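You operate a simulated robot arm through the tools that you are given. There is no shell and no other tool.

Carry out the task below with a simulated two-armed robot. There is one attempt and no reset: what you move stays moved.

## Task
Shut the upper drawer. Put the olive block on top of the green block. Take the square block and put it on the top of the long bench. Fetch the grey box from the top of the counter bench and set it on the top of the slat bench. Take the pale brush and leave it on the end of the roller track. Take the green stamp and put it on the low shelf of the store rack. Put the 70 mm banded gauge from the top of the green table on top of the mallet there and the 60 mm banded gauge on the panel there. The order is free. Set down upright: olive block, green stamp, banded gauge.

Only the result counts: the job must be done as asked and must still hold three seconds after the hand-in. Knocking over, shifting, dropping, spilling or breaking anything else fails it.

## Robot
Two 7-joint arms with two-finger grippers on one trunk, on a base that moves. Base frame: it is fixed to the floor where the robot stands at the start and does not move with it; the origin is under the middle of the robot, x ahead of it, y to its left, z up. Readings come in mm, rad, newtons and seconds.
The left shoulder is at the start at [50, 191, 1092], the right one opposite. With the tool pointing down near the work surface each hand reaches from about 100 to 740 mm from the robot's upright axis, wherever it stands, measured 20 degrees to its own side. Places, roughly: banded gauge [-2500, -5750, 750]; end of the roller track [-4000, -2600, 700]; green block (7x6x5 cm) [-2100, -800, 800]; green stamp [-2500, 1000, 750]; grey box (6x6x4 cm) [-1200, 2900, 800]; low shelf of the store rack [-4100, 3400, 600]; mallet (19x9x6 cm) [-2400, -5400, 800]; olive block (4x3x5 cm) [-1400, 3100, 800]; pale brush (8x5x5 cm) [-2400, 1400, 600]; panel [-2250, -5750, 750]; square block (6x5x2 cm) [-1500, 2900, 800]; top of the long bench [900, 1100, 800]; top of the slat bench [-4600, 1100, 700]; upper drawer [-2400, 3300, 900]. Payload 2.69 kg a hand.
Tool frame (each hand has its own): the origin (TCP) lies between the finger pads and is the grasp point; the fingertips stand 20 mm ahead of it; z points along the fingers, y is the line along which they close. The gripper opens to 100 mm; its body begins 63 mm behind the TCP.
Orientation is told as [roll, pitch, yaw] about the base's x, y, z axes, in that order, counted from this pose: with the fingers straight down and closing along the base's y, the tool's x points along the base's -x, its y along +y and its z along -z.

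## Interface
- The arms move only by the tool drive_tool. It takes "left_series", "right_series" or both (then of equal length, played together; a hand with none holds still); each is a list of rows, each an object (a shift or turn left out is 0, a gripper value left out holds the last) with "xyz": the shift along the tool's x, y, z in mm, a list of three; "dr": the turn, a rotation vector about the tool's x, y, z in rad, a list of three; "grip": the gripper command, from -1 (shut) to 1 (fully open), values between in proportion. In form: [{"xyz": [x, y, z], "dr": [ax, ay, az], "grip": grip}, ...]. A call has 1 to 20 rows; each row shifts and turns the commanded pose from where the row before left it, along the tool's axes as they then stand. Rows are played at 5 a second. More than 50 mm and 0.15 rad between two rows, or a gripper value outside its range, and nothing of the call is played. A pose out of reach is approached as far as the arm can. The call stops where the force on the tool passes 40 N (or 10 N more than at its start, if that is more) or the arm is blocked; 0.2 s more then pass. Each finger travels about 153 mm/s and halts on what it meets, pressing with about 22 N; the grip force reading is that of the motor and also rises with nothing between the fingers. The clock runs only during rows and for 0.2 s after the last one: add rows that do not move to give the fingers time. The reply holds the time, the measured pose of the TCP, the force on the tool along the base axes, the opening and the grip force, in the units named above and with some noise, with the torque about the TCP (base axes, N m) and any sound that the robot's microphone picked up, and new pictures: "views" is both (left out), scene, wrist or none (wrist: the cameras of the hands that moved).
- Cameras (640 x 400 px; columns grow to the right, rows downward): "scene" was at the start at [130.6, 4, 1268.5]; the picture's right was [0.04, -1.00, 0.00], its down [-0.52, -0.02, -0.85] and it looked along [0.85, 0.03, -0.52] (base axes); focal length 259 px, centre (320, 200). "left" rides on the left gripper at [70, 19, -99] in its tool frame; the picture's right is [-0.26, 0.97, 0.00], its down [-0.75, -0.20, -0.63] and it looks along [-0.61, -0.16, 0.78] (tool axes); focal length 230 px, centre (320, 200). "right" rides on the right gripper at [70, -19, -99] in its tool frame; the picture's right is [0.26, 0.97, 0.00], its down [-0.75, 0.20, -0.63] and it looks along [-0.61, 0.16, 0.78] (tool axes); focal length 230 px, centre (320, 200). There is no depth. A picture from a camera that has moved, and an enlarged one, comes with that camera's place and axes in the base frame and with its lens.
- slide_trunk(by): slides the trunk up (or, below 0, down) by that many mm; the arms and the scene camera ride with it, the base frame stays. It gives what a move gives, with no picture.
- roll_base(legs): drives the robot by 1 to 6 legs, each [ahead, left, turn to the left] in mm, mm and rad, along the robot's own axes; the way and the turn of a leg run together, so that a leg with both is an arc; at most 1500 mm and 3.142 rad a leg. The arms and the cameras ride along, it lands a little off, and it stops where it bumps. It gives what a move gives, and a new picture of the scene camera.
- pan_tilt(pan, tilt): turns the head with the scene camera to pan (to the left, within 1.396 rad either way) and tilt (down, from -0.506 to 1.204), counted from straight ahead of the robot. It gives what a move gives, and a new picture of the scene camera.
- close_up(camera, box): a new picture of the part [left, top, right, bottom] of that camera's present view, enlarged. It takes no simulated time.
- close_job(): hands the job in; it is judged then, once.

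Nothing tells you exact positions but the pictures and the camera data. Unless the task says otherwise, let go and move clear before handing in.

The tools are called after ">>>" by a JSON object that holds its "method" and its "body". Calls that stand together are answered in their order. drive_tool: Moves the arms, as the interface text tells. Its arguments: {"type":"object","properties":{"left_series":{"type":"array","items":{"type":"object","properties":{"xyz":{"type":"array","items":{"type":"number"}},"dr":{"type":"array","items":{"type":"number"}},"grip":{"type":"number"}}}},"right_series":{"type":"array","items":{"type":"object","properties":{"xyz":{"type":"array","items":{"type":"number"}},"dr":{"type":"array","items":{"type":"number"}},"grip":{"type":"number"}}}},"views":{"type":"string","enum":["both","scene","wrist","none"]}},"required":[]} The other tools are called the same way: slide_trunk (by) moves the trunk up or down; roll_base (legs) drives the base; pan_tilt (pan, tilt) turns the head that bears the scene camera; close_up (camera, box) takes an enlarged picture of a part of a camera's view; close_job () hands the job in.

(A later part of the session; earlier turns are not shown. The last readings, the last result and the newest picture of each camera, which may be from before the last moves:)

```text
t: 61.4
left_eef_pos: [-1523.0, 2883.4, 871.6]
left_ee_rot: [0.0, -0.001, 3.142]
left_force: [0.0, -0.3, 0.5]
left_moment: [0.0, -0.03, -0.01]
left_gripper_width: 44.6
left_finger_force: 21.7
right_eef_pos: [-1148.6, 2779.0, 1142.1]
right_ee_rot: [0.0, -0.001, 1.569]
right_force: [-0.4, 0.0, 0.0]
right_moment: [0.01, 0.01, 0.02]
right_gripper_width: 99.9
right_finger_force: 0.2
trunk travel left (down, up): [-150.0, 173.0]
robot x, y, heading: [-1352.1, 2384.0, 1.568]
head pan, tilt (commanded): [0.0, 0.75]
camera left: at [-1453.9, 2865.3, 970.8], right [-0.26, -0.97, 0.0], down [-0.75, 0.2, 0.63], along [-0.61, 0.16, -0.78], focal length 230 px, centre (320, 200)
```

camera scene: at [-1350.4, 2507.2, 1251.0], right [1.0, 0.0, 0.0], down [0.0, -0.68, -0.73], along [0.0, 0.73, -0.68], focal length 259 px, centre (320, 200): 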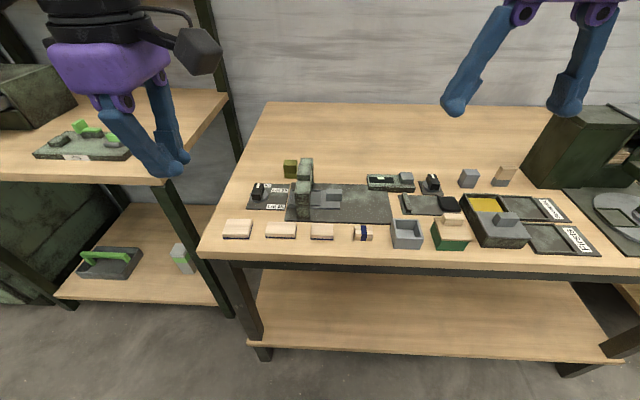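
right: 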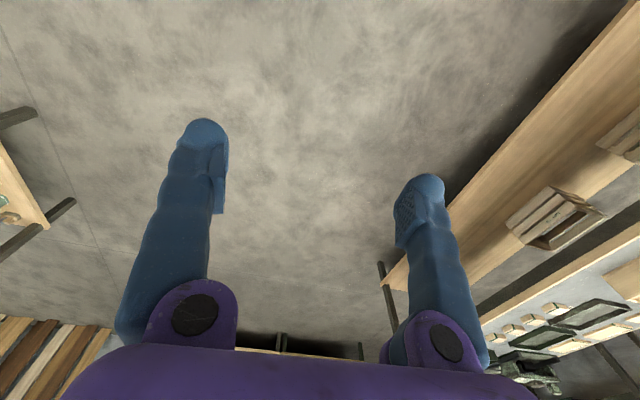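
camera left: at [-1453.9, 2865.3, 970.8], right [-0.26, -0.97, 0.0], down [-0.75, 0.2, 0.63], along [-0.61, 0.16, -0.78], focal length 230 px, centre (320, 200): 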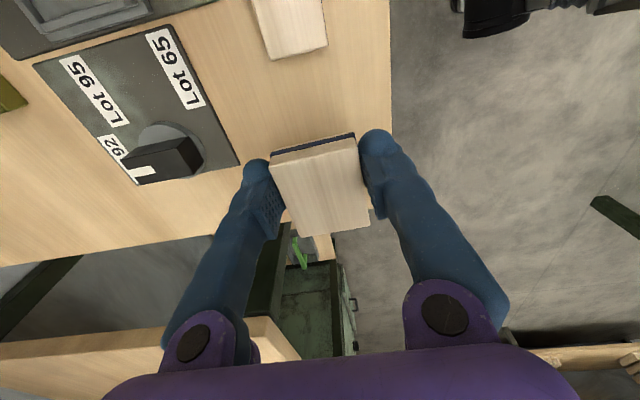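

The square block is held firmly. I'll raise it to a carrying height and shift the base left so the right hand can reach the olive block.

>>> {"method": "drive_tool", "body": {"left_series": [{"xyz": [0, 0, -45]}, {"xyz": [0, 0, -45]}, {"xyz": [0, 40, -20]}, {"xyz": [0, 40, -20]}, {"xyz": [0, 40, -20]}, {"xyz": [0, 0, -40]}, {"xyz": [0, 0, -40]}, {}], "views": "wrist"}}

>>> {"method": "roll_base", "body": {"legs": [[0, 240, 0]]}}

```text
t: 63.2
left_eef_pos: [-1522.4, 2763.0, 1102.3]
left_ee_rot: [0.0, 0.0, 3.143]
left_force: [0.4, 0.0, -0.4]
left_moment: [-0.01, 0.01, -0.02]
left_gripper_width: 44.3
left_finger_force: 21.5
right_eef_pos: [-1148.9, 2779.4, 1140.5]
right_ee_rot: [-0.001, 0.001, 1.568]
right_force: [-0.1, 0.6, -0.2]
right_moment: [-0.01, 0.0, -0.01]
right_gripper_width: 100.3
right_finger_force: 0.0
trunk travel left (down, up): [-150.0, 173.0]
robot x, y, heading: [-1350.6, 2382.7, 1.574]
head pan, tilt (commanded): [0.0, 0.75]
camera left: at [-1454.1, 2745.5, 1201.1], right [-0.26, -0.97, 0.0], down [-0.75, 0.2, 0.63], along [-0.61, 0.16, -0.78], focal length 230 px, centre (320, 200)
```

left: 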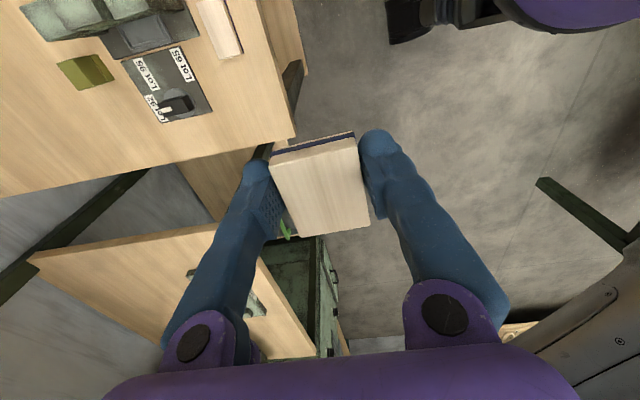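

```text
t: 65.9
left_eef_pos: [-1763.8, 2763.3, 1100.8]
left_ee_rot: [-0.003, 0.0, -3.139]
left_force: [0.7, -0.9, -0.6]
left_moment: [0.0, -0.02, -0.02]
left_gripper_width: 44.5
left_finger_force: 21.5
right_eef_pos: [-1388.6, 2779.4, 1141.5]
right_ee_rot: [0.0, -0.002, 1.573]
right_force: [-0.8, 0.0, -0.2]
right_moment: [0.0, -0.01, 0.01]
right_gripper_width: 100.1
right_finger_force: 0.0
trunk travel left (down, up): [-150.0, 173.0]
robot x, y, heading: [-1587.9, 2382.0, 1.57]
head pan, tilt (commanded): [0.0, 0.75]
camera scene: at [-1590.4, 2507.4, 1251.0], right [1.0, 0.0, 0.0], down [0.0, -0.68, -0.73], along [0.0, 0.73, -0.68], focal length 259 px, centre (320, 200)
```

scene: 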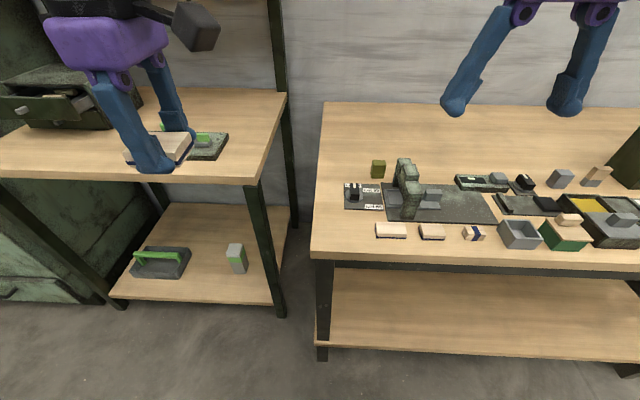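

I'll zoom on the olive block from here for a cross-check from another angle.

>>> {"method": "close_up", "body": {"camera": "scene", "box": [340, 140, 440, 220]}}

>>> {"method": "close_up", "body": {"camera": "right", "box": [160, 100, 480, 300]}}

```text
5.00 times, centred on (390, 180) of scene
camera zoom: at [-1590.4, 2507.4, 1251.0], right [1.0, 0.0, 0.0], down [0.0, -0.68, -0.73], along [0.0, 0.73, -0.68], focal length 1296 px, centre (-30, 300)
```

zoom: 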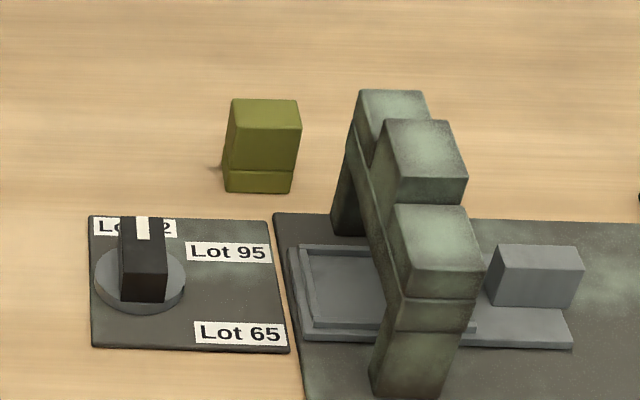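

```text
2.00 times, centred on (320, 200) of right
camera zoom: at [-1371.4, 2709.4, 1239.9], right [-0.97, -0.26, 0.0], down [-0.2, 0.75, 0.63], along [-0.16, 0.61, -0.78], focal length 460 px, centre (320, 200)
```

zoom: 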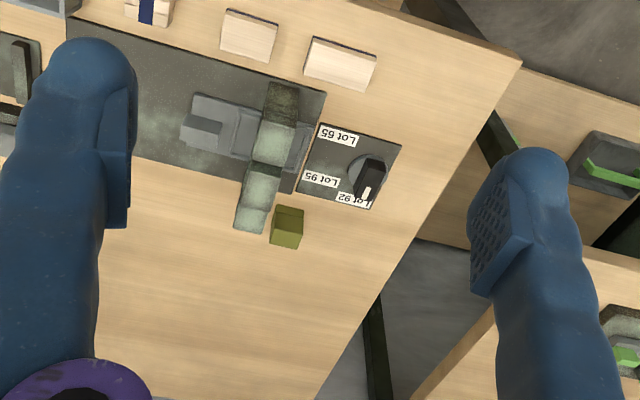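

The olive block is centred at about (-1431, 3092) with its top near 846, and the arch (top ≈ 887) ends near y = 3053. I'll move the right hand above the olive block.

>>> {"method": "drive_tool", "body": {"right_series": [{"xyz": [-45, 6, 0], "grip": 0.5}, {"xyz": [-45, 6, 0]}, {"xyz": [-45, 6, 0]}, {"xyz": [-45, 6, 0]}, {"xyz": [-45, 6, 0]}, {"xyz": [-45, 6, 0]}, {"xyz": [-43, 6, 0]}, {"xyz": [0, 0, 45]}, {"xyz": [0, 0, 45]}, {"xyz": [0, 0, 45]}, {"xyz": [0, 0, 45]}, {}]}}

```text
t: 68.5
left_eef_pos: [-1763.6, 2762.7, 1101.6]
left_ee_rot: [-0.002, 0.0, -3.14]
left_force: [0.2, 0.4, -0.1]
left_moment: [-0.01, -0.03, 0.01]
left_gripper_width: 44.1
left_finger_force: 22.3
right_eef_pos: [-1422.4, 3034.7, 940.8]
right_ee_rot: [0.0, -0.001, 1.573]
right_force: [0.1, -0.5, -0.2]
right_moment: [0.0, 0.0, 0.01]
right_gripper_width: 75.2
right_finger_force: 0.2
right hand out of reach, approached as far as the arm can: row 6, 7
trunk travel left (down, up): [-150.0, 173.0]
robot x, y, heading: [-1592.4, 2384.8, 1.573]
head pan, tilt (commanded): [0.0, 0.75]
camera scene: at [-1590.2, 2507.2, 1251.1], right [1.0, 0.0, 0.0], down [0.0, -0.68, -0.73], along [0.0, 0.73, -0.68], focal length 259 px, centre (320, 200)
camera right: at [-1404.3, 2963.6, 1038.9], right [-0.97, -0.26, 0.0], down [-0.2, 0.75, 0.63], along [-0.16, 0.61, -0.78], focal length 230 px, centre (320, 200)
```

scene: 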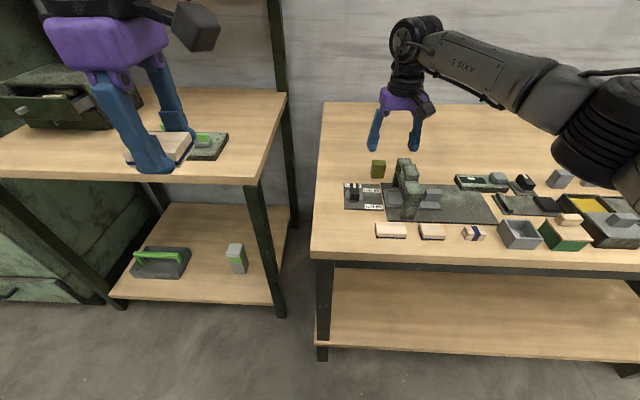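
right: 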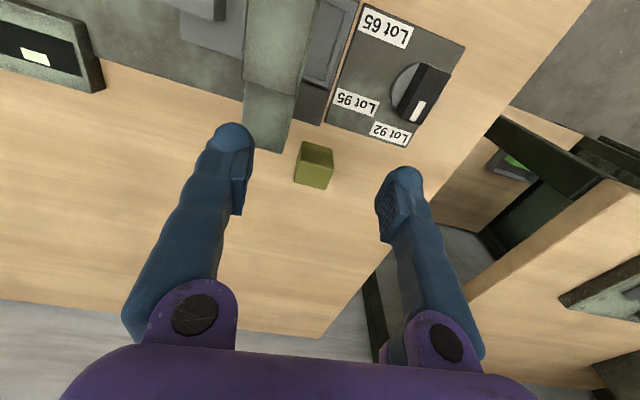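

>>> {"method": "close_up", "body": {"camera": "right", "box": [270, 110, 370, 210]}}

```text
4.00 times, centred on (320, 160) of right
camera zoom: at [-1404.3, 2963.6, 1038.9], right [-0.97, -0.26, 0.0], down [-0.2, 0.75, 0.63], along [-0.16, 0.61, -0.78], focal length 920 px, centre (320, 360)
```

zoom: 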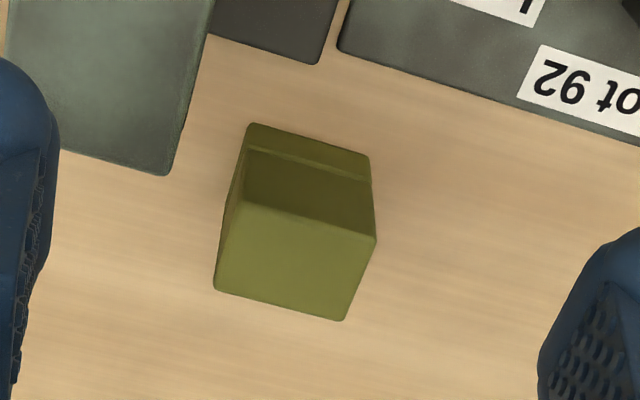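

The olive block's centre refines to (-1430, 3087). I'll move over it at this lower height.

>>> {"method": "drive_tool", "body": {"right_series": [{"xyz": [-26, 4, 5]}, {"xyz": [-26, 4, 5]}, {}], "views": "wrist"}}

```text
t: 69.3
left_eef_pos: [-1763.4, 2763.2, 1102.5]
left_ee_rot: [-0.003, 0.0, -3.139]
left_force: [0.3, -1.0, -0.2]
left_moment: [0.01, -0.01, -0.02]
left_gripper_width: 44.2
left_finger_force: 21.7
right_eef_pos: [-1428.2, 3076.6, 932.7]
right_ee_rot: [0.0, -0.003, 1.571]
right_force: [-0.4, -0.5, 0.5]
right_moment: [0.01, 0.02, 0.0]
right_gripper_width: 74.9
right_finger_force: 0.1
right hand out of reach, approached as far as the arm can: row 2
trunk travel left (down, up): [-150.0, 173.0]
robot x, y, heading: [-1589.8, 2384.4, 1.572]
head pan, tilt (commanded): [0.0, 0.75]
camera right: at [-1410.3, 3005.6, 1031.1], right [-0.97, -0.26, 0.0], down [-0.2, 0.75, 0.63], along [-0.16, 0.61, -0.78], focal length 230 px, centre (320, 200)
```

right: 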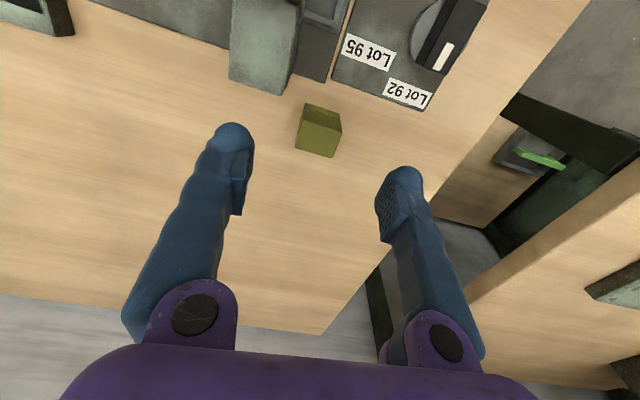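

The reach falls a little short. I'll inch the base 30 mm forward.

>>> {"method": "roll_base", "body": {"legs": [[30, 0, 0]]}}

```text
t: 70.1
left_eef_pos: [-1763.4, 2793.9, 1101.0]
left_ee_rot: [-0.001, 0.0, -3.14]
left_force: [0.4, 0.7, -0.5]
left_moment: [-0.04, -0.01, -0.01]
left_gripper_width: 44.4
left_finger_force: 21.6
right_eef_pos: [-1428.7, 3106.2, 931.1]
right_ee_rot: [0.0, 0.001, 1.574]
right_force: [-0.1, -0.7, 0.4]
right_moment: [-0.05, 0.01, -0.02]
right_gripper_width: 74.9
right_finger_force: 0.0
trunk travel left (down, up): [-150.0, 173.0]
robot x, y, heading: [-1594.6, 2412.1, 1.573]
head pan, tilt (commanded): [0.0, 0.75]
camera scene: at [-1590.2, 2537.9, 1250.9], right [1.0, 0.0, 0.0], down [0.0, -0.68, -0.73], along [0.0, 0.73, -0.68], focal length 259 px, centre (320, 200)
```

scene: 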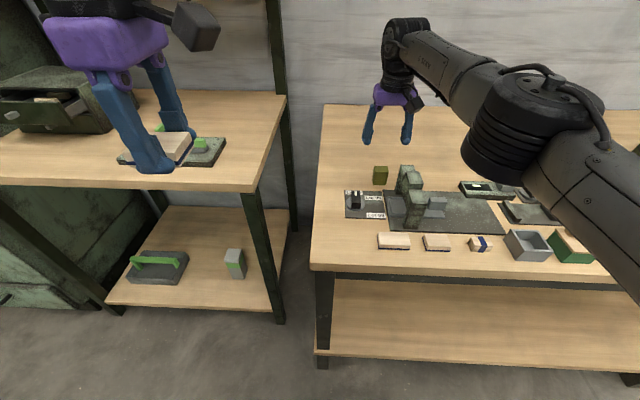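

>>> {"method": "drive_tool", "body": {"right_series": [{"xyz": [19, 1, 0]}, {"xyz": [0, 0, 25]}, {"xyz": [0, 0, 20]}, {}]}}

>>> {"method": "close_up", "body": {"camera": "right", "box": [200, 50, 440, 250]}}

```text
t: 71.1
left_eef_pos: [-1763.5, 2791.6, 1101.4]
left_ee_rot: [-0.002, -0.001, -3.14]
left_force: [-0.4, 0.0, 0.6]
left_moment: [0.0, -0.01, -0.03]
left_gripper_width: 44.1
left_finger_force: 22.1
right_eef_pos: [-1428.3, 3087.6, 887.8]
right_ee_rot: [-0.001, -0.002, 1.574]
right_force: [1.9, 0.4, -0.7]
right_moment: [-0.01, 0.0, -0.03]
right_gripper_width: 75.1
right_finger_force: 0.0
trunk travel left (down, up): [-150.0, 173.0]
robot x, y, heading: [-1592.2, 2415.5, 1.571]
head pan, tilt (commanded): [0.0, 0.75]
camera scene: at [-1590.3, 2536.7, 1251.1], right [1.0, 0.0, 0.0], down [0.0, -0.68, -0.73], along [0.0, 0.73, -0.68], focal length 259 px, centre (320, 200)
camera right: at [-1410.4, 3016.0, 986.2], right [-0.97, -0.26, 0.0], down [-0.2, 0.75, 0.63], along [-0.16, 0.61, -0.78], focal length 230 px, centre (320, 200)
```

scene: 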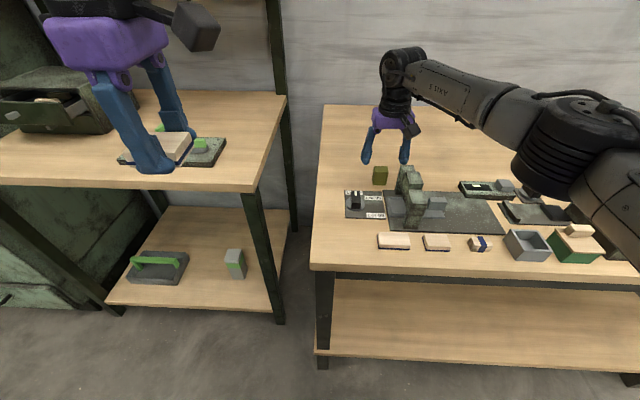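
right: 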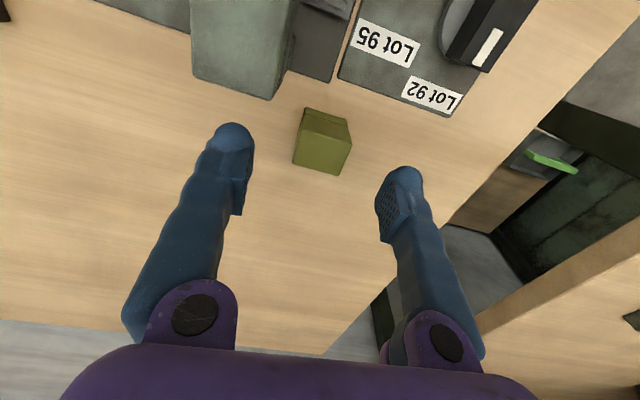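

```text
2.00 times, centred on (320, 150) of right
camera zoom: at [-1410.4, 3016.0, 986.2], right [-0.97, -0.26, 0.0], down [-0.2, 0.75, 0.63], along [-0.16, 0.61, -0.78], focal length 460 px, centre (320, 300)
```

zoom: 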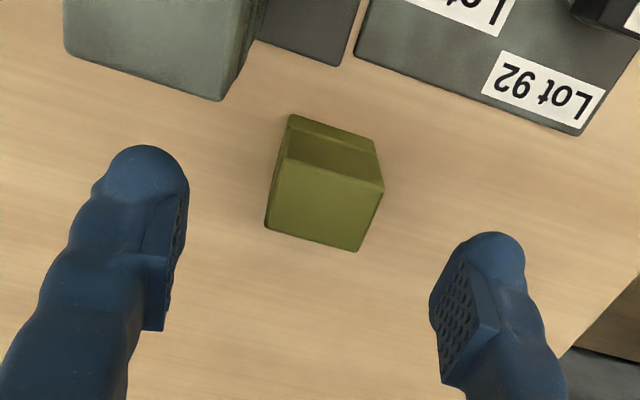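

>>> {"method": "drive_tool", "body": {"right_series": [{"xyz": [1, 2, 20]}, {"xyz": [0, 0, 20]}, {"xyz": [0, 0, 13]}, {}], "views": "wrist"}}

```text
t: 72.1
left_eef_pos: [-1764.7, 2792.2, 1102.1]
left_ee_rot: [-0.003, 0.001, -3.139]
left_force: [-0.3, 0.1, -0.6]
left_moment: [0.01, -0.03, -0.04]
left_gripper_width: 44.6
left_finger_force: 22.1
right_eef_pos: [-1430.9, 3085.8, 833.6]
right_ee_rot: [-0.001, -0.002, 1.573]
right_force: [0.3, 0.0, 0.3]
right_moment: [-0.01, 0.0, 0.01]
right_gripper_width: 75.0
right_finger_force: 0.0
trunk travel left (down, up): [-150.0, 173.0]
robot x, y, heading: [-1591.3, 2414.0, 1.574]
head pan, tilt (commanded): [0.0, 0.75]
camera right: at [-1413.3, 3014.8, 932.7], right [-0.97, -0.26, 0.0], down [-0.2, 0.75, 0.63], along [-0.16, 0.61, -0.78], focal length 230 px, centre (320, 200)
```

right: 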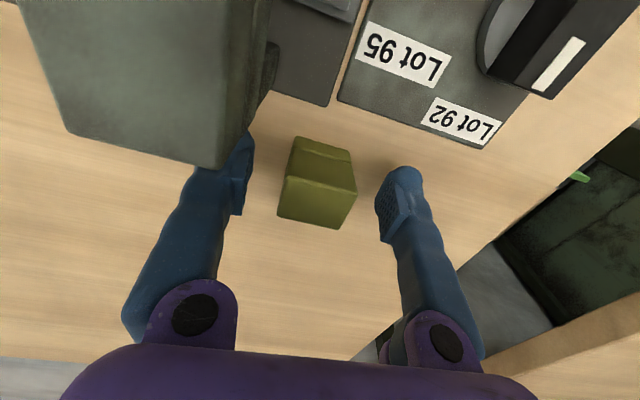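

Well aligned. Now I'll close on the olive block.

>>> {"method": "drive_tool", "body": {"right_series": [{"grip": -1}, {"grip": -1}, {"grip": -1}, {"xyz": [0, 0, -20]}, {"xyz": [0, 0, -40]}, {"xyz": [0, 0, -40]}, {}]}}

```text
t: 73.7
left_eef_pos: [-1764.8, 2792.6, 1100.5]
left_ee_rot: [-0.001, -0.001, -3.138]
left_force: [-1.0, -0.4, -1.2]
left_moment: [0.0, 0.05, -0.02]
left_gripper_width: 44.4
left_finger_force: 22.0
right_eef_pos: [-1432.0, 3086.8, 936.1]
right_ee_rot: [0.001, -0.002, 1.573]
right_force: [1.0, -1.0, -1.0]
right_moment: [-0.01, 0.02, -0.04]
right_gripper_width: 34.5
right_finger_force: 22.1
trunk travel left (down, up): [-150.0, 173.0]
robot x, y, heading: [-1592.3, 2413.9, 1.57]
head pan, tilt (commanded): [0.0, 0.75]
camera scene: at [-1590.0, 2537.0, 1251.0], right [1.0, 0.0, 0.0], down [0.0, -0.68, -0.73], along [0.0, 0.73, -0.68], focal length 259 px, centre (320, 200)
camera right: at [-1412.9, 3015.0, 1034.1], right [-0.97, -0.26, 0.0], down [-0.2, 0.75, 0.63], along [-0.16, 0.61, -0.78], focal length 230 px, centre (320, 200)
```

scene: 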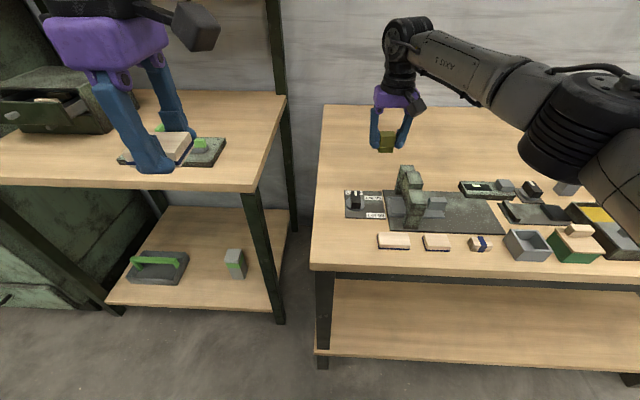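
right: 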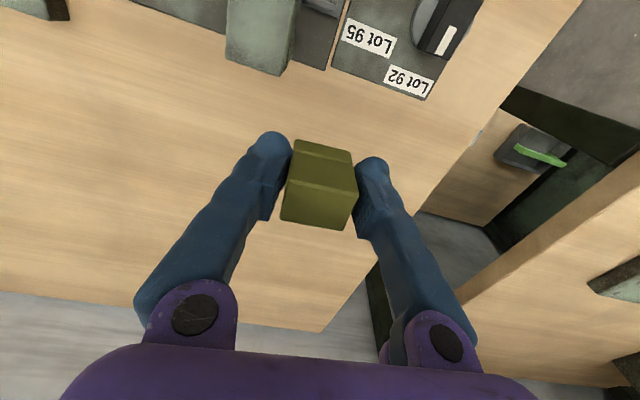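

The olive block is held at 34.5 mm width, with its bottom about 32 mm below the TCP. I'll raise and retract it.

>>> {"method": "drive_tool", "body": {"right_series": [{"xyz": [0, 0, -45]}, {"xyz": [0, 0, -45]}, {"xyz": [45, 0, -25]}, {"xyz": [45, 0, -25]}, {"xyz": [45, 0, -20]}, {"xyz": [48, 0, 0]}, {"xyz": [48, 0, 0]}, {"xyz": [48, 0, 0]}, {"xyz": [40, 0, 0]}, {}], "views": "wrist"}}

```text
refused: row 3 steps farther than a row can; nothing moved
```

>>> {"method": "drive_tool", "body": {"right_series": [{"xyz": [0, 0, -45]}, {"xyz": [0, 0, -45]}, {"xyz": [35, 0, -30]}, {"xyz": [35, 0, -30]}, {"xyz": [45, 0, -20]}, {"xyz": [48, 0, 0]}, {"xyz": [48, 0, 0]}, {"xyz": [48, 0, 0]}, {"xyz": [40, 0, 0]}, {}], "views": "wrist"}}

```text
t: 75.9
left_eef_pos: [-1763.2, 2792.8, 1101.1]
left_ee_rot: [-0.001, 0.0, -3.139]
left_force: [1.0, 0.4, 0.1]
left_moment: [-0.01, -0.02, -0.02]
left_gripper_width: 44.3
left_finger_force: 21.7
right_eef_pos: [-1431.0, 2783.7, 1103.3]
right_ee_rot: [-0.001, 0.0, 1.573]
right_force: [-0.4, 0.6, -1.3]
right_moment: [-0.03, -0.02, 0.0]
right_gripper_width: 34.6
right_finger_force: 22.5
trunk travel left (down, up): [-150.0, 173.0]
robot x, y, heading: [-1591.6, 2412.7, 1.572]
head pan, tilt (commanded): [0.0, 0.75]
camera right: at [-1413.0, 2714.1, 1202.0], right [-0.97, -0.26, 0.0], down [-0.2, 0.75, 0.63], along [-0.16, 0.61, -0.78], focal length 230 px, centre (320, 200)
```

right: 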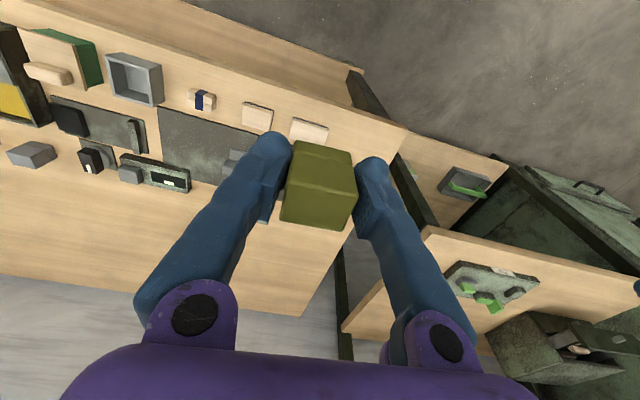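

Both items are held. I'll back off and drive toward the end of the long bench.

>>> {"method": "roll_base", "body": {"legs": [[-500, 0, 0], [0, -990, 0], [0, 0, -1.571]]}}

>>> {"method": "pan_tilt", "body": {"pan": -0.5, "tilt": 0.6}}

```text
t: 80.7
left_eef_pos: [-1676.8, 2300.0, 1103.3]
left_ee_rot: [-0.002, -0.001, 3.128]
left_force: [0.6, -0.3, -0.1]
left_moment: [-0.03, -0.03, 0.0]
left_gripper_width: 44.3
left_finger_force: 22.6
right_eef_pos: [-1344.3, 2287.4, 1103.6]
right_ee_rot: [0.0, -0.002, 1.56]
right_force: [0.6, 0.3, -1.4]
right_moment: [-0.01, 0.01, -0.02]
right_gripper_width: 34.9
right_finger_force: 21.6
trunk travel left (down, up): [-150.0, 173.0]
robot x, y, heading: [-1511.8, 1919.2, 1.558]
head pan, tilt (commanded): [0.0, 0.75]
stopped in leg 2: the robot was blocked; the commanded pose is now the measured one
camera scene: at [-1507.9, 2041.5, 1251.0], right [1.0, -0.01, 0.0], down [-0.01, -0.68, -0.73], along [0.01, 0.73, -0.68], focal length 259 px, centre (320, 200)
```

scene: 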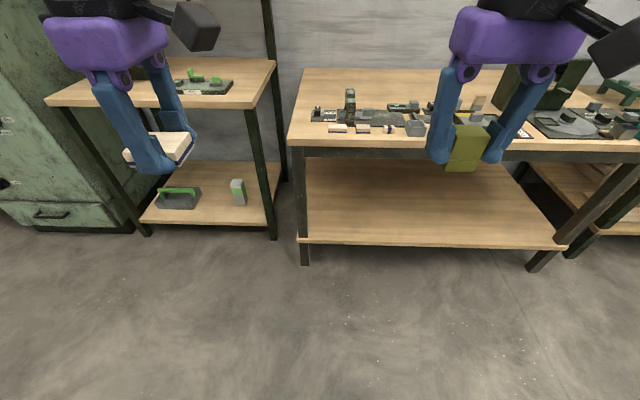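

```text
t: 81.6
left_eef_pos: [-1678.3, 2298.8, 1101.9]
left_ee_rot: [-0.002, 0.001, 3.129]
left_force: [-0.4, -0.9, 0.5]
left_moment: [0.0, -0.01, 0.01]
left_gripper_width: 44.2
left_finger_force: 22.0
right_eef_pos: [-1346.0, 2286.2, 1104.3]
right_ee_rot: [0.0, -0.001, 1.559]
right_force: [0.3, -0.6, -0.8]
right_moment: [0.0, 0.02, -0.03]
right_gripper_width: 34.8
right_finger_force: 22.4
trunk travel left (down, up): [-150.0, 173.0]
robot x, y, heading: [-1511.0, 1914.7, 1.552]
head pan, tilt (commanded): [-0.499, 0.6]
camera scene: at [-1465.9, 2035.4, 1263.9], right [0.87, -0.49, 0.0], down [-0.28, -0.49, -0.82], along [0.4, 0.72, -0.57], focal length 259 px, centre (320, 200)
```

scene: 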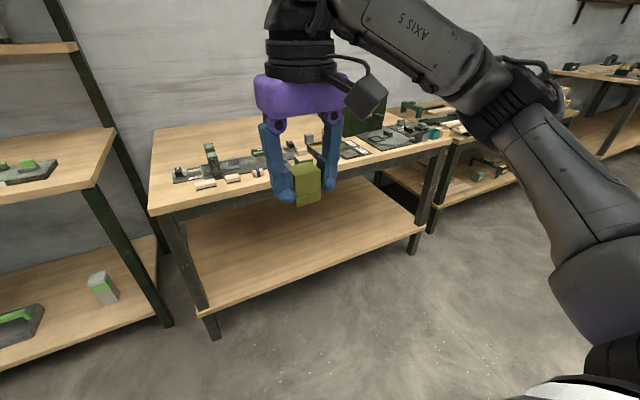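

The base touched the low middle table behind me. Re-measured, its top is at z ≈ 555, it spans y ≈ 860 to 1640, and its right edge is at x ≈ -1300. I'll move ahead a little, then right, then turn toward the end of the long bench.

>>> {"method": "roll_base", "body": {"legs": [[130, 0, 0.015], [0, -900, 0], [0, 0, -1.571]]}}

```text
t: 94.7
left_eef_pos: [-216.3, 2214.7, 1100.9]
left_ee_rot: [-0.002, 0.001, 1.556]
left_force: [0.3, 0.4, -0.3]
left_moment: [-0.01, 0.02, -0.01]
left_gripper_width: 44.3
left_finger_force: 22.0
right_eef_pos: [-229.6, 1882.1, 1103.3]
right_ee_rot: [0.002, -0.001, -0.015]
right_force: [0.8, 0.3, -0.3]
right_moment: [-0.01, -0.02, 0.0]
right_gripper_width: 34.5
right_finger_force: 22.8
trunk travel left (down, up): [-150.0, 173.0]
robot x, y, heading: [-597.2, 2046.3, -0.025]
head pan, tilt (commanded): [-0.499, 0.6]
camera scene: at [-481.5, 2005.2, 1263.9], right [-0.49, -0.87, 0.0], down [-0.49, 0.28, -0.83], along [0.72, -0.41, -0.56], focal length 259 px, centre (320, 200)
```

scene: 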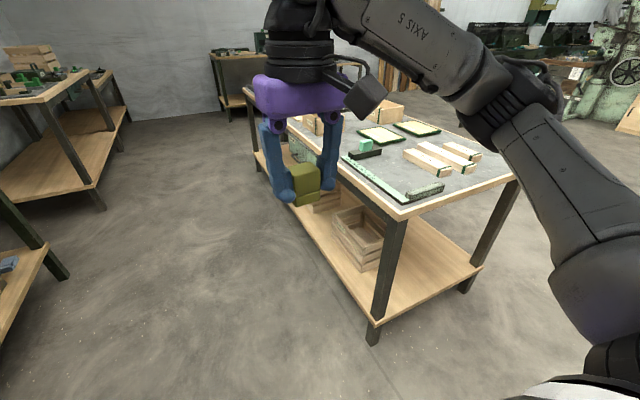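

The end of the long bench shows free space between the L-square and the boards. I'll strafe right to face the bench end and look down at it.

>>> {"method": "roll_base", "body": {"legs": [[0, -800, 0.02]]}}

>>> {"method": "pan_tilt", "body": {"pan": 0.0, "tilt": 0.7}}

```text
t: 102.0
left_eef_pos: [-225.2, 1433.1, 1101.2]
left_ee_rot: [-0.001, 0.0, 1.58]
left_force: [-0.3, 0.6, 0.3]
left_moment: [0.0, 0.0, -0.01]
left_gripper_width: 44.4
left_finger_force: 22.5
right_eef_pos: [-231.3, 1101.3, 1102.8]
right_ee_rot: [-0.001, -0.001, 0.009]
right_force: [-0.9, 0.7, -1.1]
right_moment: [-0.02, 0.03, 0.01]
right_gripper_width: 34.5
right_finger_force: 22.1
trunk travel left (down, up): [-150.0, 173.0]
robot x, y, heading: [-604.7, 1259.1, 0.009]
head pan, tilt (commanded): [-0.499, 0.6]
camera scene: at [-485.0, 1217.2, 1263.9], right [-0.47, -0.88, 0.0], down [-0.5, 0.27, -0.83], along [0.73, -0.39, -0.56], focal length 259 px, centre (320, 200)
```

scene: 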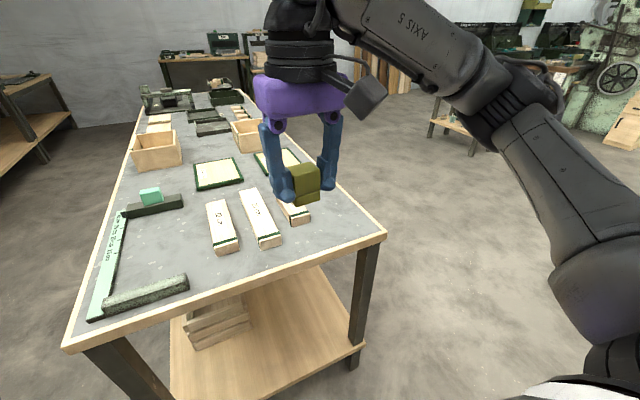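

```text
t: 103.0
left_eef_pos: [-224.1, 1433.0, 1102.2]
left_ee_rot: [-0.002, 0.0, 1.581]
left_force: [-0.8, -0.2, -0.4]
left_moment: [0.01, -0.01, 0.01]
left_gripper_width: 44.5
left_finger_force: 22.0
right_eef_pos: [-229.6, 1101.7, 1103.6]
right_ee_rot: [0.0, -0.001, 0.011]
right_force: [0.0, 0.0, -0.5]
right_moment: [-0.04, 0.0, -0.03]
right_gripper_width: 34.7
right_finger_force: 21.5
trunk travel left (down, up): [-150.0, 173.0]
robot x, y, heading: [-603.0, 1257.3, 0.009]
head pan, tilt (commanded): [0.0, 0.7]
camera scene: at [-477.9, 1259.5, 1255.3], right [0.01, -1.0, 0.0], down [-0.64, 0.0, -0.77], along [0.77, 0.0, -0.64], focal length 259 px, centre (320, 200)
```

scene: 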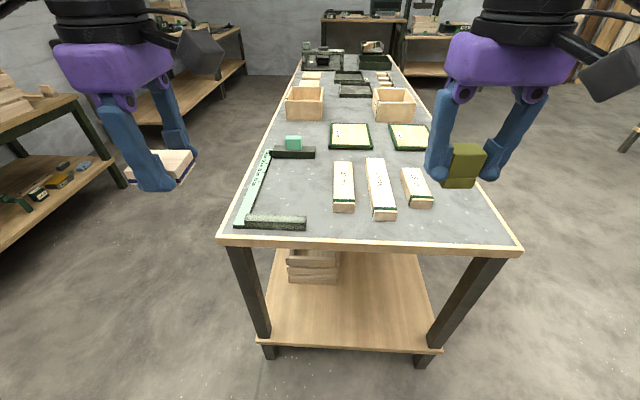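

The bench end spans y ≈ 781 to 1503 at x ≈ -66. There is a free patch inside the L-square near (120, 1330). I'll drive a bit closer and lower the block there with the left hand.

>>> {"method": "roll_base", "body": {"legs": [[100, -100, 0]]}}

```text
t: 104.5
left_eef_pos: [-126.3, 1334.1, 1101.5]
left_ee_rot: [0.0, -0.001, 1.577]
left_force: [0.1, -0.3, 0.0]
left_moment: [0.0, -0.03, 0.01]
left_gripper_width: 44.2
left_finger_force: 21.6
right_eef_pos: [-131.3, 1001.5, 1103.7]
right_ee_rot: [0.0, -0.002, 0.006]
right_force: [0.1, -0.5, -0.1]
right_moment: [0.0, 0.0, -0.01]
right_gripper_width: 34.5
right_finger_force: 21.6
trunk travel left (down, up): [-150.0, 173.0]
robot x, y, heading: [-506.4, 1157.9, 0.001]
head pan, tilt (commanded): [0.0, 0.7]
camera scene: at [-378.4, 1160.0, 1255.2], right [0.01, -1.0, 0.0], down [-0.64, 0.0, -0.76], along [0.76, 0.0, -0.64], focal length 259 px, centre (320, 200)
```

scene: 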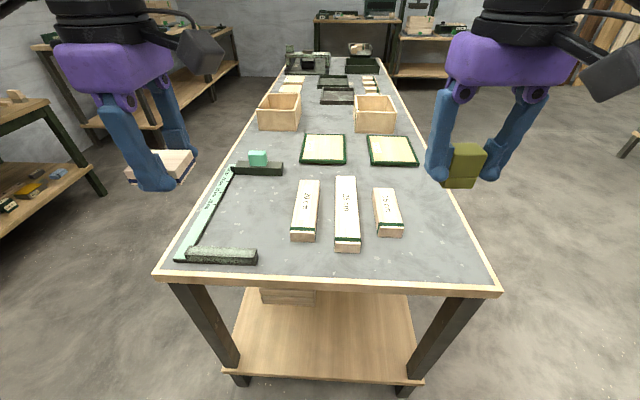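

I'll extend the left hand over the free patch and descend partway.

>>> {"method": "drive_tool", "body": {"left_series": [{"xyz": [2, -46, 0]}, {"xyz": [2, -46, 0]}, {"xyz": [2, -46, 0]}, {"xyz": [2, -46, 0]}, {"xyz": [2, -46, 0]}, {"xyz": [0, 0, 45]}, {"xyz": [0, 0, 45]}, {"xyz": [0, 0, 45]}, {"xyz": [0, 0, 45]}, {"xyz": [0, 0, 30]}, {}]}}

```text
t: 106.9
left_eef_pos: [106.4, 1325.4, 892.3]
left_ee_rot: [-0.003, -0.001, 1.577]
left_force: [-0.5, -0.2, -0.9]
left_moment: [-0.01, 0.01, 0.02]
left_gripper_width: 44.3
left_finger_force: 21.9
right_eef_pos: [-131.5, 1000.8, 1104.3]
right_ee_rot: [0.0, -0.001, 0.007]
right_force: [0.5, -0.5, -0.6]
right_moment: [0.0, 0.02, -0.02]
right_gripper_width: 34.6
right_finger_force: 21.4
trunk travel left (down, up): [-150.0, 173.0]
robot x, y, heading: [-505.4, 1158.1, 0.009]
head pan, tilt (commanded): [0.0, 0.7]
camera scene: at [-378.8, 1160.3, 1255.3], right [0.01, -1.0, 0.0], down [-0.64, 0.0, -0.77], along [0.76, 0.0, -0.64], focal length 259 px, centre (320, 200)
camera left: at [86.7, 1255.8, 991.8], right [-0.97, 0.25, 0.0], down [0.19, 0.75, 0.63], along [0.16, 0.61, -0.78], focal length 230 px, centre (320, 200)
```

scene: 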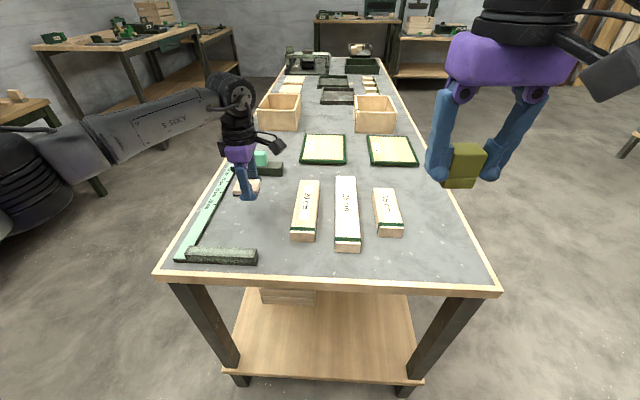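
left: 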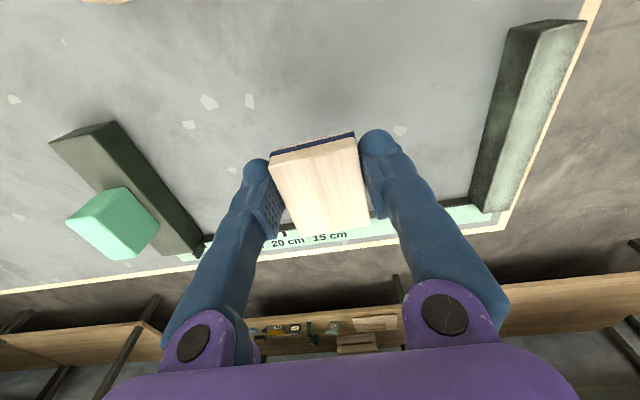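

>>> {"method": "drive_tool", "body": {"left_series": [{"xyz": [0, 0, 30]}, {"xyz": [0, 0, 20]}, {"xyz": [0, 0, 6]}, {"xyz": [0, 0, 4]}, {"xyz": [0, 0, 4]}, {}], "views": "none"}}

```text
t: 108.3
left_eef_pos: [105.0, 1325.6, 827.5]
left_ee_rot: [-0.001, -0.001, 1.577]
left_force: [0.0, 0.3, -0.9]
left_moment: [0.04, 0.02, 0.01]
left_gripper_width: 44.5
left_finger_force: 22.2
right_eef_pos: [-131.4, 1001.7, 1102.8]
right_ee_rot: [0.0, -0.003, 0.009]
right_force: [0.2, 0.1, 0.1]
right_moment: [0.01, -0.01, 0.01]
right_gripper_width: 34.5
right_finger_force: 21.6
trunk travel left (down, up): [-150.0, 173.0]
robot x, y, heading: [-501.7, 1156.0, 0.006]
head pan, tilt (commanded): [0.0, 0.7]
```

>>> {"method": "drive_tool", "body": {"left_series": [{"xyz": [0, 0, 2]}, {"xyz": [0, 0, 2]}, {"xyz": [0, 0, 2]}, {}], "views": "wrist"}}

```text
t: 109.3
left_eef_pos: [103.2, 1324.5, 822.8]
left_ee_rot: [-0.004, 0.0, 1.578]
left_force: [-0.2, 1.0, 0.0]
left_moment: [0.0, 0.0, -0.01]
left_gripper_width: 44.5
left_finger_force: 21.7
right_eef_pos: [-131.3, 1001.0, 1102.8]
right_ee_rot: [0.0, -0.001, 0.008]
right_force: [-0.6, -0.7, 0.6]
right_moment: [0.02, -0.03, -0.01]
right_gripper_width: 34.4
right_finger_force: 21.8
trunk travel left (down, up): [-150.0, 173.0]
robot x, y, heading: [-506.0, 1157.8, 0.004]
head pan, tilt (commanded): [0.0, 0.7]
camera left: at [85.1, 1255.7, 921.3], right [-0.97, 0.25, 0.0], down [0.19, 0.75, 0.63], along [0.16, 0.61, -0.78], focal length 230 px, centre (320, 200)
```

left: 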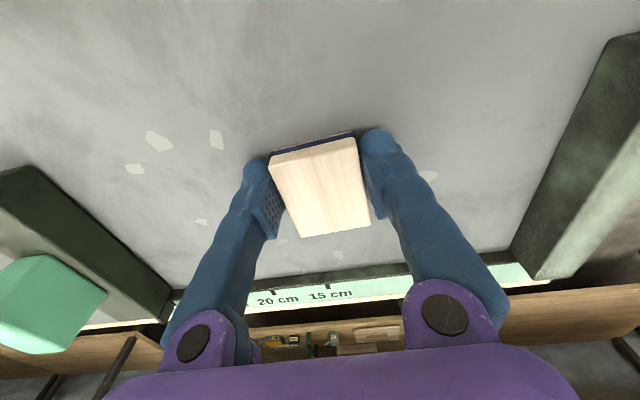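

>>> {"method": "drive_tool", "body": {"left_series": [{"xyz": [0, 0, 2]}, {"xyz": [0, 0, 2]}, {"xyz": [0, 0, 2]}, {}], "views": "none"}}

```text
t: 110.3
left_eef_pos: [104.2, 1325.8, 820.3]
left_ee_rot: [-0.008, 0.001, 1.58]
left_force: [0.9, 0.6, 26.2]
left_moment: [0.06, 0.15, -0.05]
left_gripper_width: 44.2
left_finger_force: 22.7
right_eef_pos: [-134.8, 1000.5, 1103.9]
right_ee_rot: [0.0, -0.005, 0.009]
right_force: [0.0, 0.5, -0.3]
right_moment: [-0.04, 0.01, 0.03]
right_gripper_width: 34.7
right_finger_force: 21.8
trunk travel left (down, up): [-150.0, 173.0]
robot x, y, heading: [-504.3, 1160.9, 0.002]
head pan, tilt (commanded): [0.0, 0.7]
```

Contact made. I'll ease off slightly, open and lift.

>>> {"method": "drive_tool", "body": {"left_series": [{"xyz": [0, 0, -3]}, {"grip": 0.4}, {"grip": 0.4}, {}, {"xyz": [0, 0, -20]}, {"xyz": [0, 0, -40]}, {"xyz": [0, 0, -40]}]}}

```text
t: 111.9
left_eef_pos: [103.5, 1326.0, 919.1]
left_ee_rot: [0.0, 0.0, 1.578]
left_force: [-0.3, -0.7, 0.4]
left_moment: [0.0, -0.04, 0.01]
left_gripper_width: 70.2
left_finger_force: 0.0
right_eef_pos: [-132.3, 1001.5, 1103.6]
right_ee_rot: [0.0, -0.001, 0.008]
right_force: [0.1, -0.4, 0.2]
right_moment: [-0.02, -0.01, -0.01]
right_gripper_width: 34.6
right_finger_force: 21.8
trunk travel left (down, up): [-150.0, 173.0]
robot x, y, heading: [-507.7, 1156.2, 0.007]
head pan, tilt (commanded): [0.0, 0.7]
camera scene: at [-379.1, 1160.2, 1255.3], right [0.01, -1.0, 0.0], down [-0.64, 0.0, -0.77], along [0.77, 0.0, -0.64], focal length 259 px, centre (320, 200)
camera left: at [84.4, 1257.7, 1018.9], right [-0.97, 0.25, 0.0], down [0.19, 0.75, 0.63], along [0.16, 0.61, -0.78], focal length 230 px, centre (320, 200)
```

scene: 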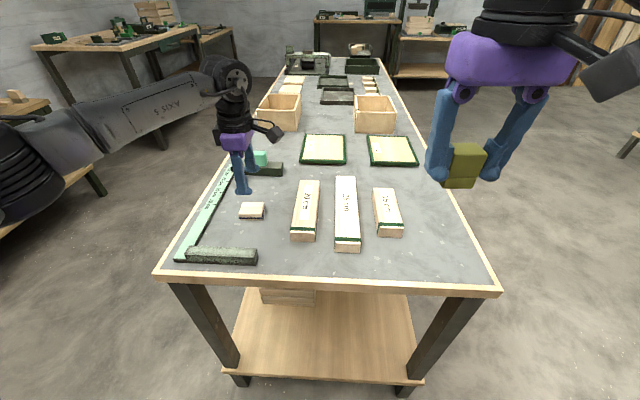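
left: 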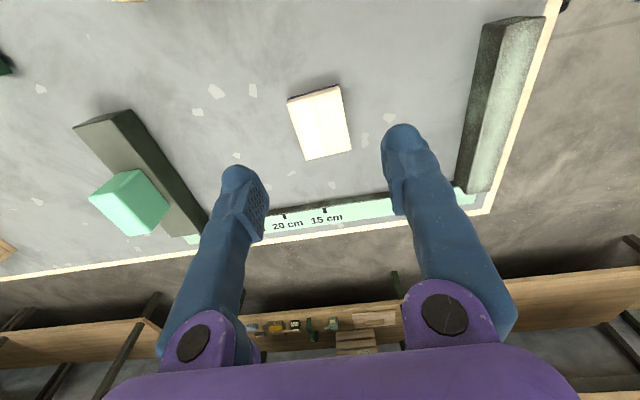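

The square block is set on the long bench. I'll retract the left hand and turn it back to its nominal yaw.

>>> {"method": "drive_tool", "body": {"left_series": [{"xyz": [0, 0, -45]}, {"xyz": [0, 0, -45]}, {"xyz": [0, 0, -45]}, {"xyz": [0, 0, -45]}, {"xyz": [0, 46, 0]}, {"xyz": [0, 46, 0]}, {"xyz": [0, 46, 0]}, {"xyz": [0, 46, 0]}, {"xyz": [0, 40, 0]}, {"dr": [0, 0, 0.1428], "grip": 1}, {"dr": [0, 0, 0.1428]}, {"dr": [0, 0, 0.1428]}, {"dr": [0, 0, 0.1428]}, {"dr": [0, 0, 0.1428]}, {"dr": [0, 0, 0.1428]}, {"dr": [0, 0, 0.1428]}, {"dr": [0, 0, 0.1428]}, {"dr": [0, 0, 0.1428]}, {"dr": [0, 0, 0.1428]}, {"dr": [0, 0, 0.1428]}], "views": "none"}}

>>> {"method": "roll_base", "body": {"legs": [[-110, 0, 0], [0, -1150, 0], [0, 0, 3.0]]}}

```text
t: 116.1
left_eef_pos: [-119.6, 1324.4, 1098.4]
left_ee_rot: [0.0, -0.002, 0.004]
left_force: [-0.1, 0.3, 0.3]
left_moment: [0.01, 0.0, -0.02]
left_gripper_width: 100.0
left_finger_force: 0.1
right_eef_pos: [-132.0, 1000.7, 1103.6]
right_ee_rot: [0.002, -0.002, 0.008]
right_force: [0.8, -0.5, -0.7]
right_moment: [-0.03, 0.03, -0.01]
right_gripper_width: 34.5
right_finger_force: 22.4
trunk travel left (down, up): [-150.0, 173.0]
robot x, y, heading: [-506.9, 1159.8, 0.008]
head pan, tilt (commanded): [0.0, 0.7]
```

```text
t: 134.4
left_eef_pos: [-1008.9, -123.9, 1098.9]
left_ee_rot: [0.0, 0.0, 3.021]
left_force: [-0.1, 0.3, -0.1]
left_moment: [0.05, -0.04, 0.02]
left_gripper_width: 100.1
left_finger_force: 0.0
right_eef_pos: [-954.8, 195.3, 1104.2]
right_ee_rot: [0.001, -0.002, 3.022]
right_force: [0.0, 0.7, 0.4]
right_moment: [0.04, 0.01, 0.0]
right_gripper_width: 34.5
right_finger_force: 22.5
trunk travel left (down, up): [-150.0, 173.0]
robot x, y, heading: [-608.4, -10.2, 3.014]
head pan, tilt (commanded): [0.0, 0.7]
camera scene: at [-729.4, 6.6, 1255.3], right [0.12, 0.99, 0.0], down [0.64, -0.08, -0.76], along [-0.76, 0.09, -0.64], focal length 259 px, centre (320, 200)
```

scene: 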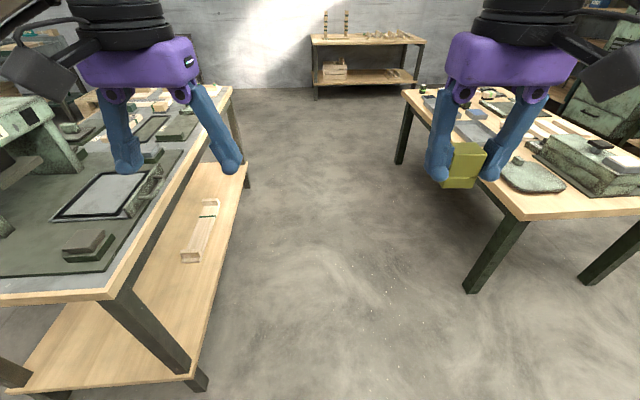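

I see the green-block bench to my left and the low table to my right, with an aisle between. I'll drive along the aisle and turn to face the bench.

>>> {"method": "roll_base", "body": {"legs": [[0, 0, 0.127], [1250, -100, 0], [0, 0, 1.571]]}}

>>> {"method": "pan_tilt", "body": {"pan": -0.2, "tilt": 0.6}}

```text
t: 145.2
left_eef_pos: [-1684.1, -289.3, 1099.1]
left_ee_rot: [0.001, -0.003, -1.568]
left_force: [1.0, 0.2, 0.5]
left_moment: [-0.02, -0.01, 0.04]
left_gripper_width: 100.0
left_finger_force: 0.0
right_eef_pos: [-2006.1, -275.7, 1103.8]
right_ee_rot: [0.0, -0.001, -1.568]
right_force: [-1.0, 0.0, -0.8]
right_moment: [0.02, 0.0, -0.01]
right_gripper_width: 34.7
right_finger_force: 21.7
trunk travel left (down, up): [-150.0, 173.0]
robot x, y, heading: [-1848.1, 92.9, -1.569]
head pan, tilt (commanded): [0.0, 0.7]
camera scene: at [-1845.6, -28.9, 1255.3], right [-1.0, 0.0, 0.0], down [0.0, 0.64, -0.76], along [0.0, -0.76, -0.64], focal length 259 px, centre (320, 200)
```

scene: 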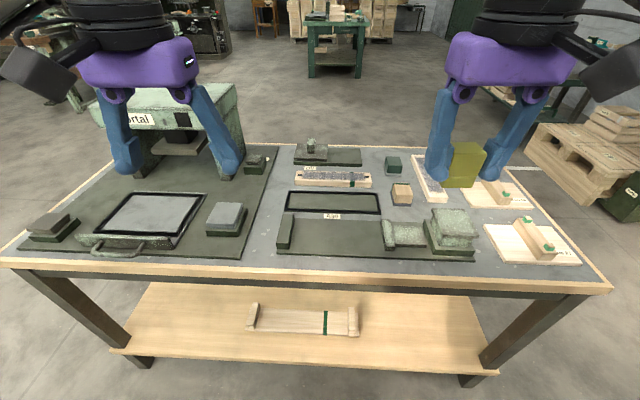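

```text
t: 145.9
left_eef_pos: [-1684.0, -290.5, 1098.5]
left_ee_rot: [0.0, -0.002, -1.568]
left_force: [-0.2, 0.3, 0.3]
left_moment: [0.01, 0.01, -0.01]
left_gripper_width: 99.9
left_finger_force: 0.1
right_eef_pos: [-2005.8, -276.9, 1103.6]
right_ee_rot: [-0.001, 0.0, -1.566]
right_force: [0.4, 0.2, -1.3]
right_moment: [-0.02, 0.02, 0.01]
right_gripper_width: 34.6
right_finger_force: 21.4
trunk travel left (down, up): [-150.0, 173.0]
robot x, y, heading: [-1846.2, 96.6, -1.572]
head pan, tilt (commanded): [-0.201, 0.6]
camera scene: at [-1863.2, -30.6, 1263.9], right [-0.98, 0.2, 0.0], down [0.11, 0.55, -0.82], along [-0.16, -0.81, -0.57], focal length 259 px, centre (320, 200)
```

scene: 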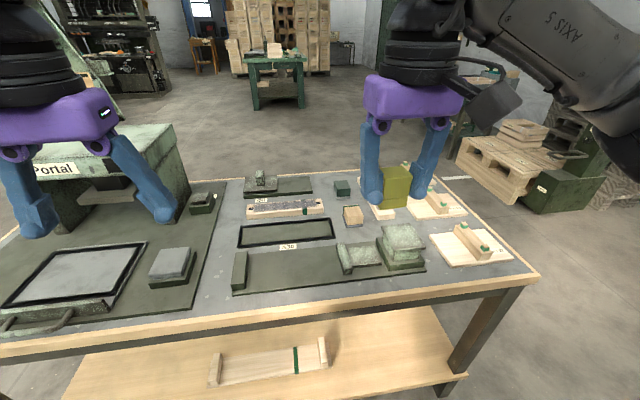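

The dark green block near (-2109, -823) should be the target. I'll zoom in.

>>> {"method": "pan_tilt", "body": {"pan": 0.0, "tilt": 0.7}}

>>> {"method": "close_up", "body": {"camera": "scene", "box": [330, 130, 450, 230]}}

>>> {"method": "close_up", "body": {"camera": "right", "box": [0, 0, 640, 400]}}

```text
t: 146.6
left_eef_pos: [-1683.1, -291.0, 1098.6]
left_ee_rot: [-0.001, -0.001, -1.567]
left_force: [0.0, -0.1, 0.2]
left_moment: [0.03, 0.0, 0.03]
left_gripper_width: 100.1
left_finger_force: 0.1
right_eef_pos: [-2005.4, -275.8, 1104.1]
right_ee_rot: [0.001, -0.002, -1.567]
right_force: [0.3, -0.1, -0.6]
right_moment: [-0.01, 0.01, 0.03]
right_gripper_width: 34.4
right_finger_force: 22.1
trunk travel left (down, up): [-150.0, 173.0]
robot x, y, heading: [-1847.8, 94.9, -1.572]
head pan, tilt (commanded): [0.0, 0.7]
camera scene: at [-1845.8, -28.9, 1255.3], right [-1.0, 0.0, 0.0], down [0.0, 0.64, -0.77], along [0.0, -0.77, -0.64], focal length 259 px, centre (320, 200)
```

scene: 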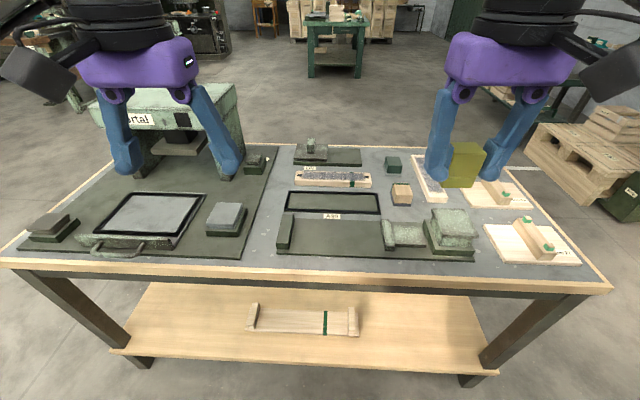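

```text
4.00 times, centred on (390, 180) of scene
camera zoom: at [-1845.8, -28.9, 1255.3], right [-1.0, 0.0, 0.0], down [0.0, 0.64, -0.77], along [0.0, -0.77, -0.64], focal length 1037 px, centre (40, 280)
```

zoom: 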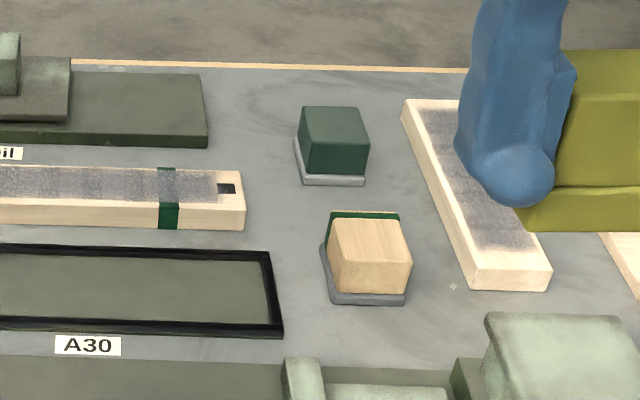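

```text
1.00 times, centred on (320, 200) of right (not enlarged: the box is as wide or as high as the picture)
camera zoom: at [-2025.0, -207.8, 1202.1], right [0.96, 0.26, 0.0], down [0.2, -0.75, 0.63], along [0.17, -0.61, -0.78], focal length 230 px, centre (320, 200)
```

zoom: 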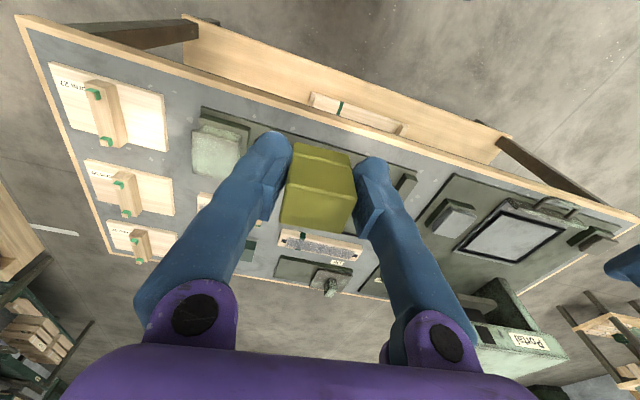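

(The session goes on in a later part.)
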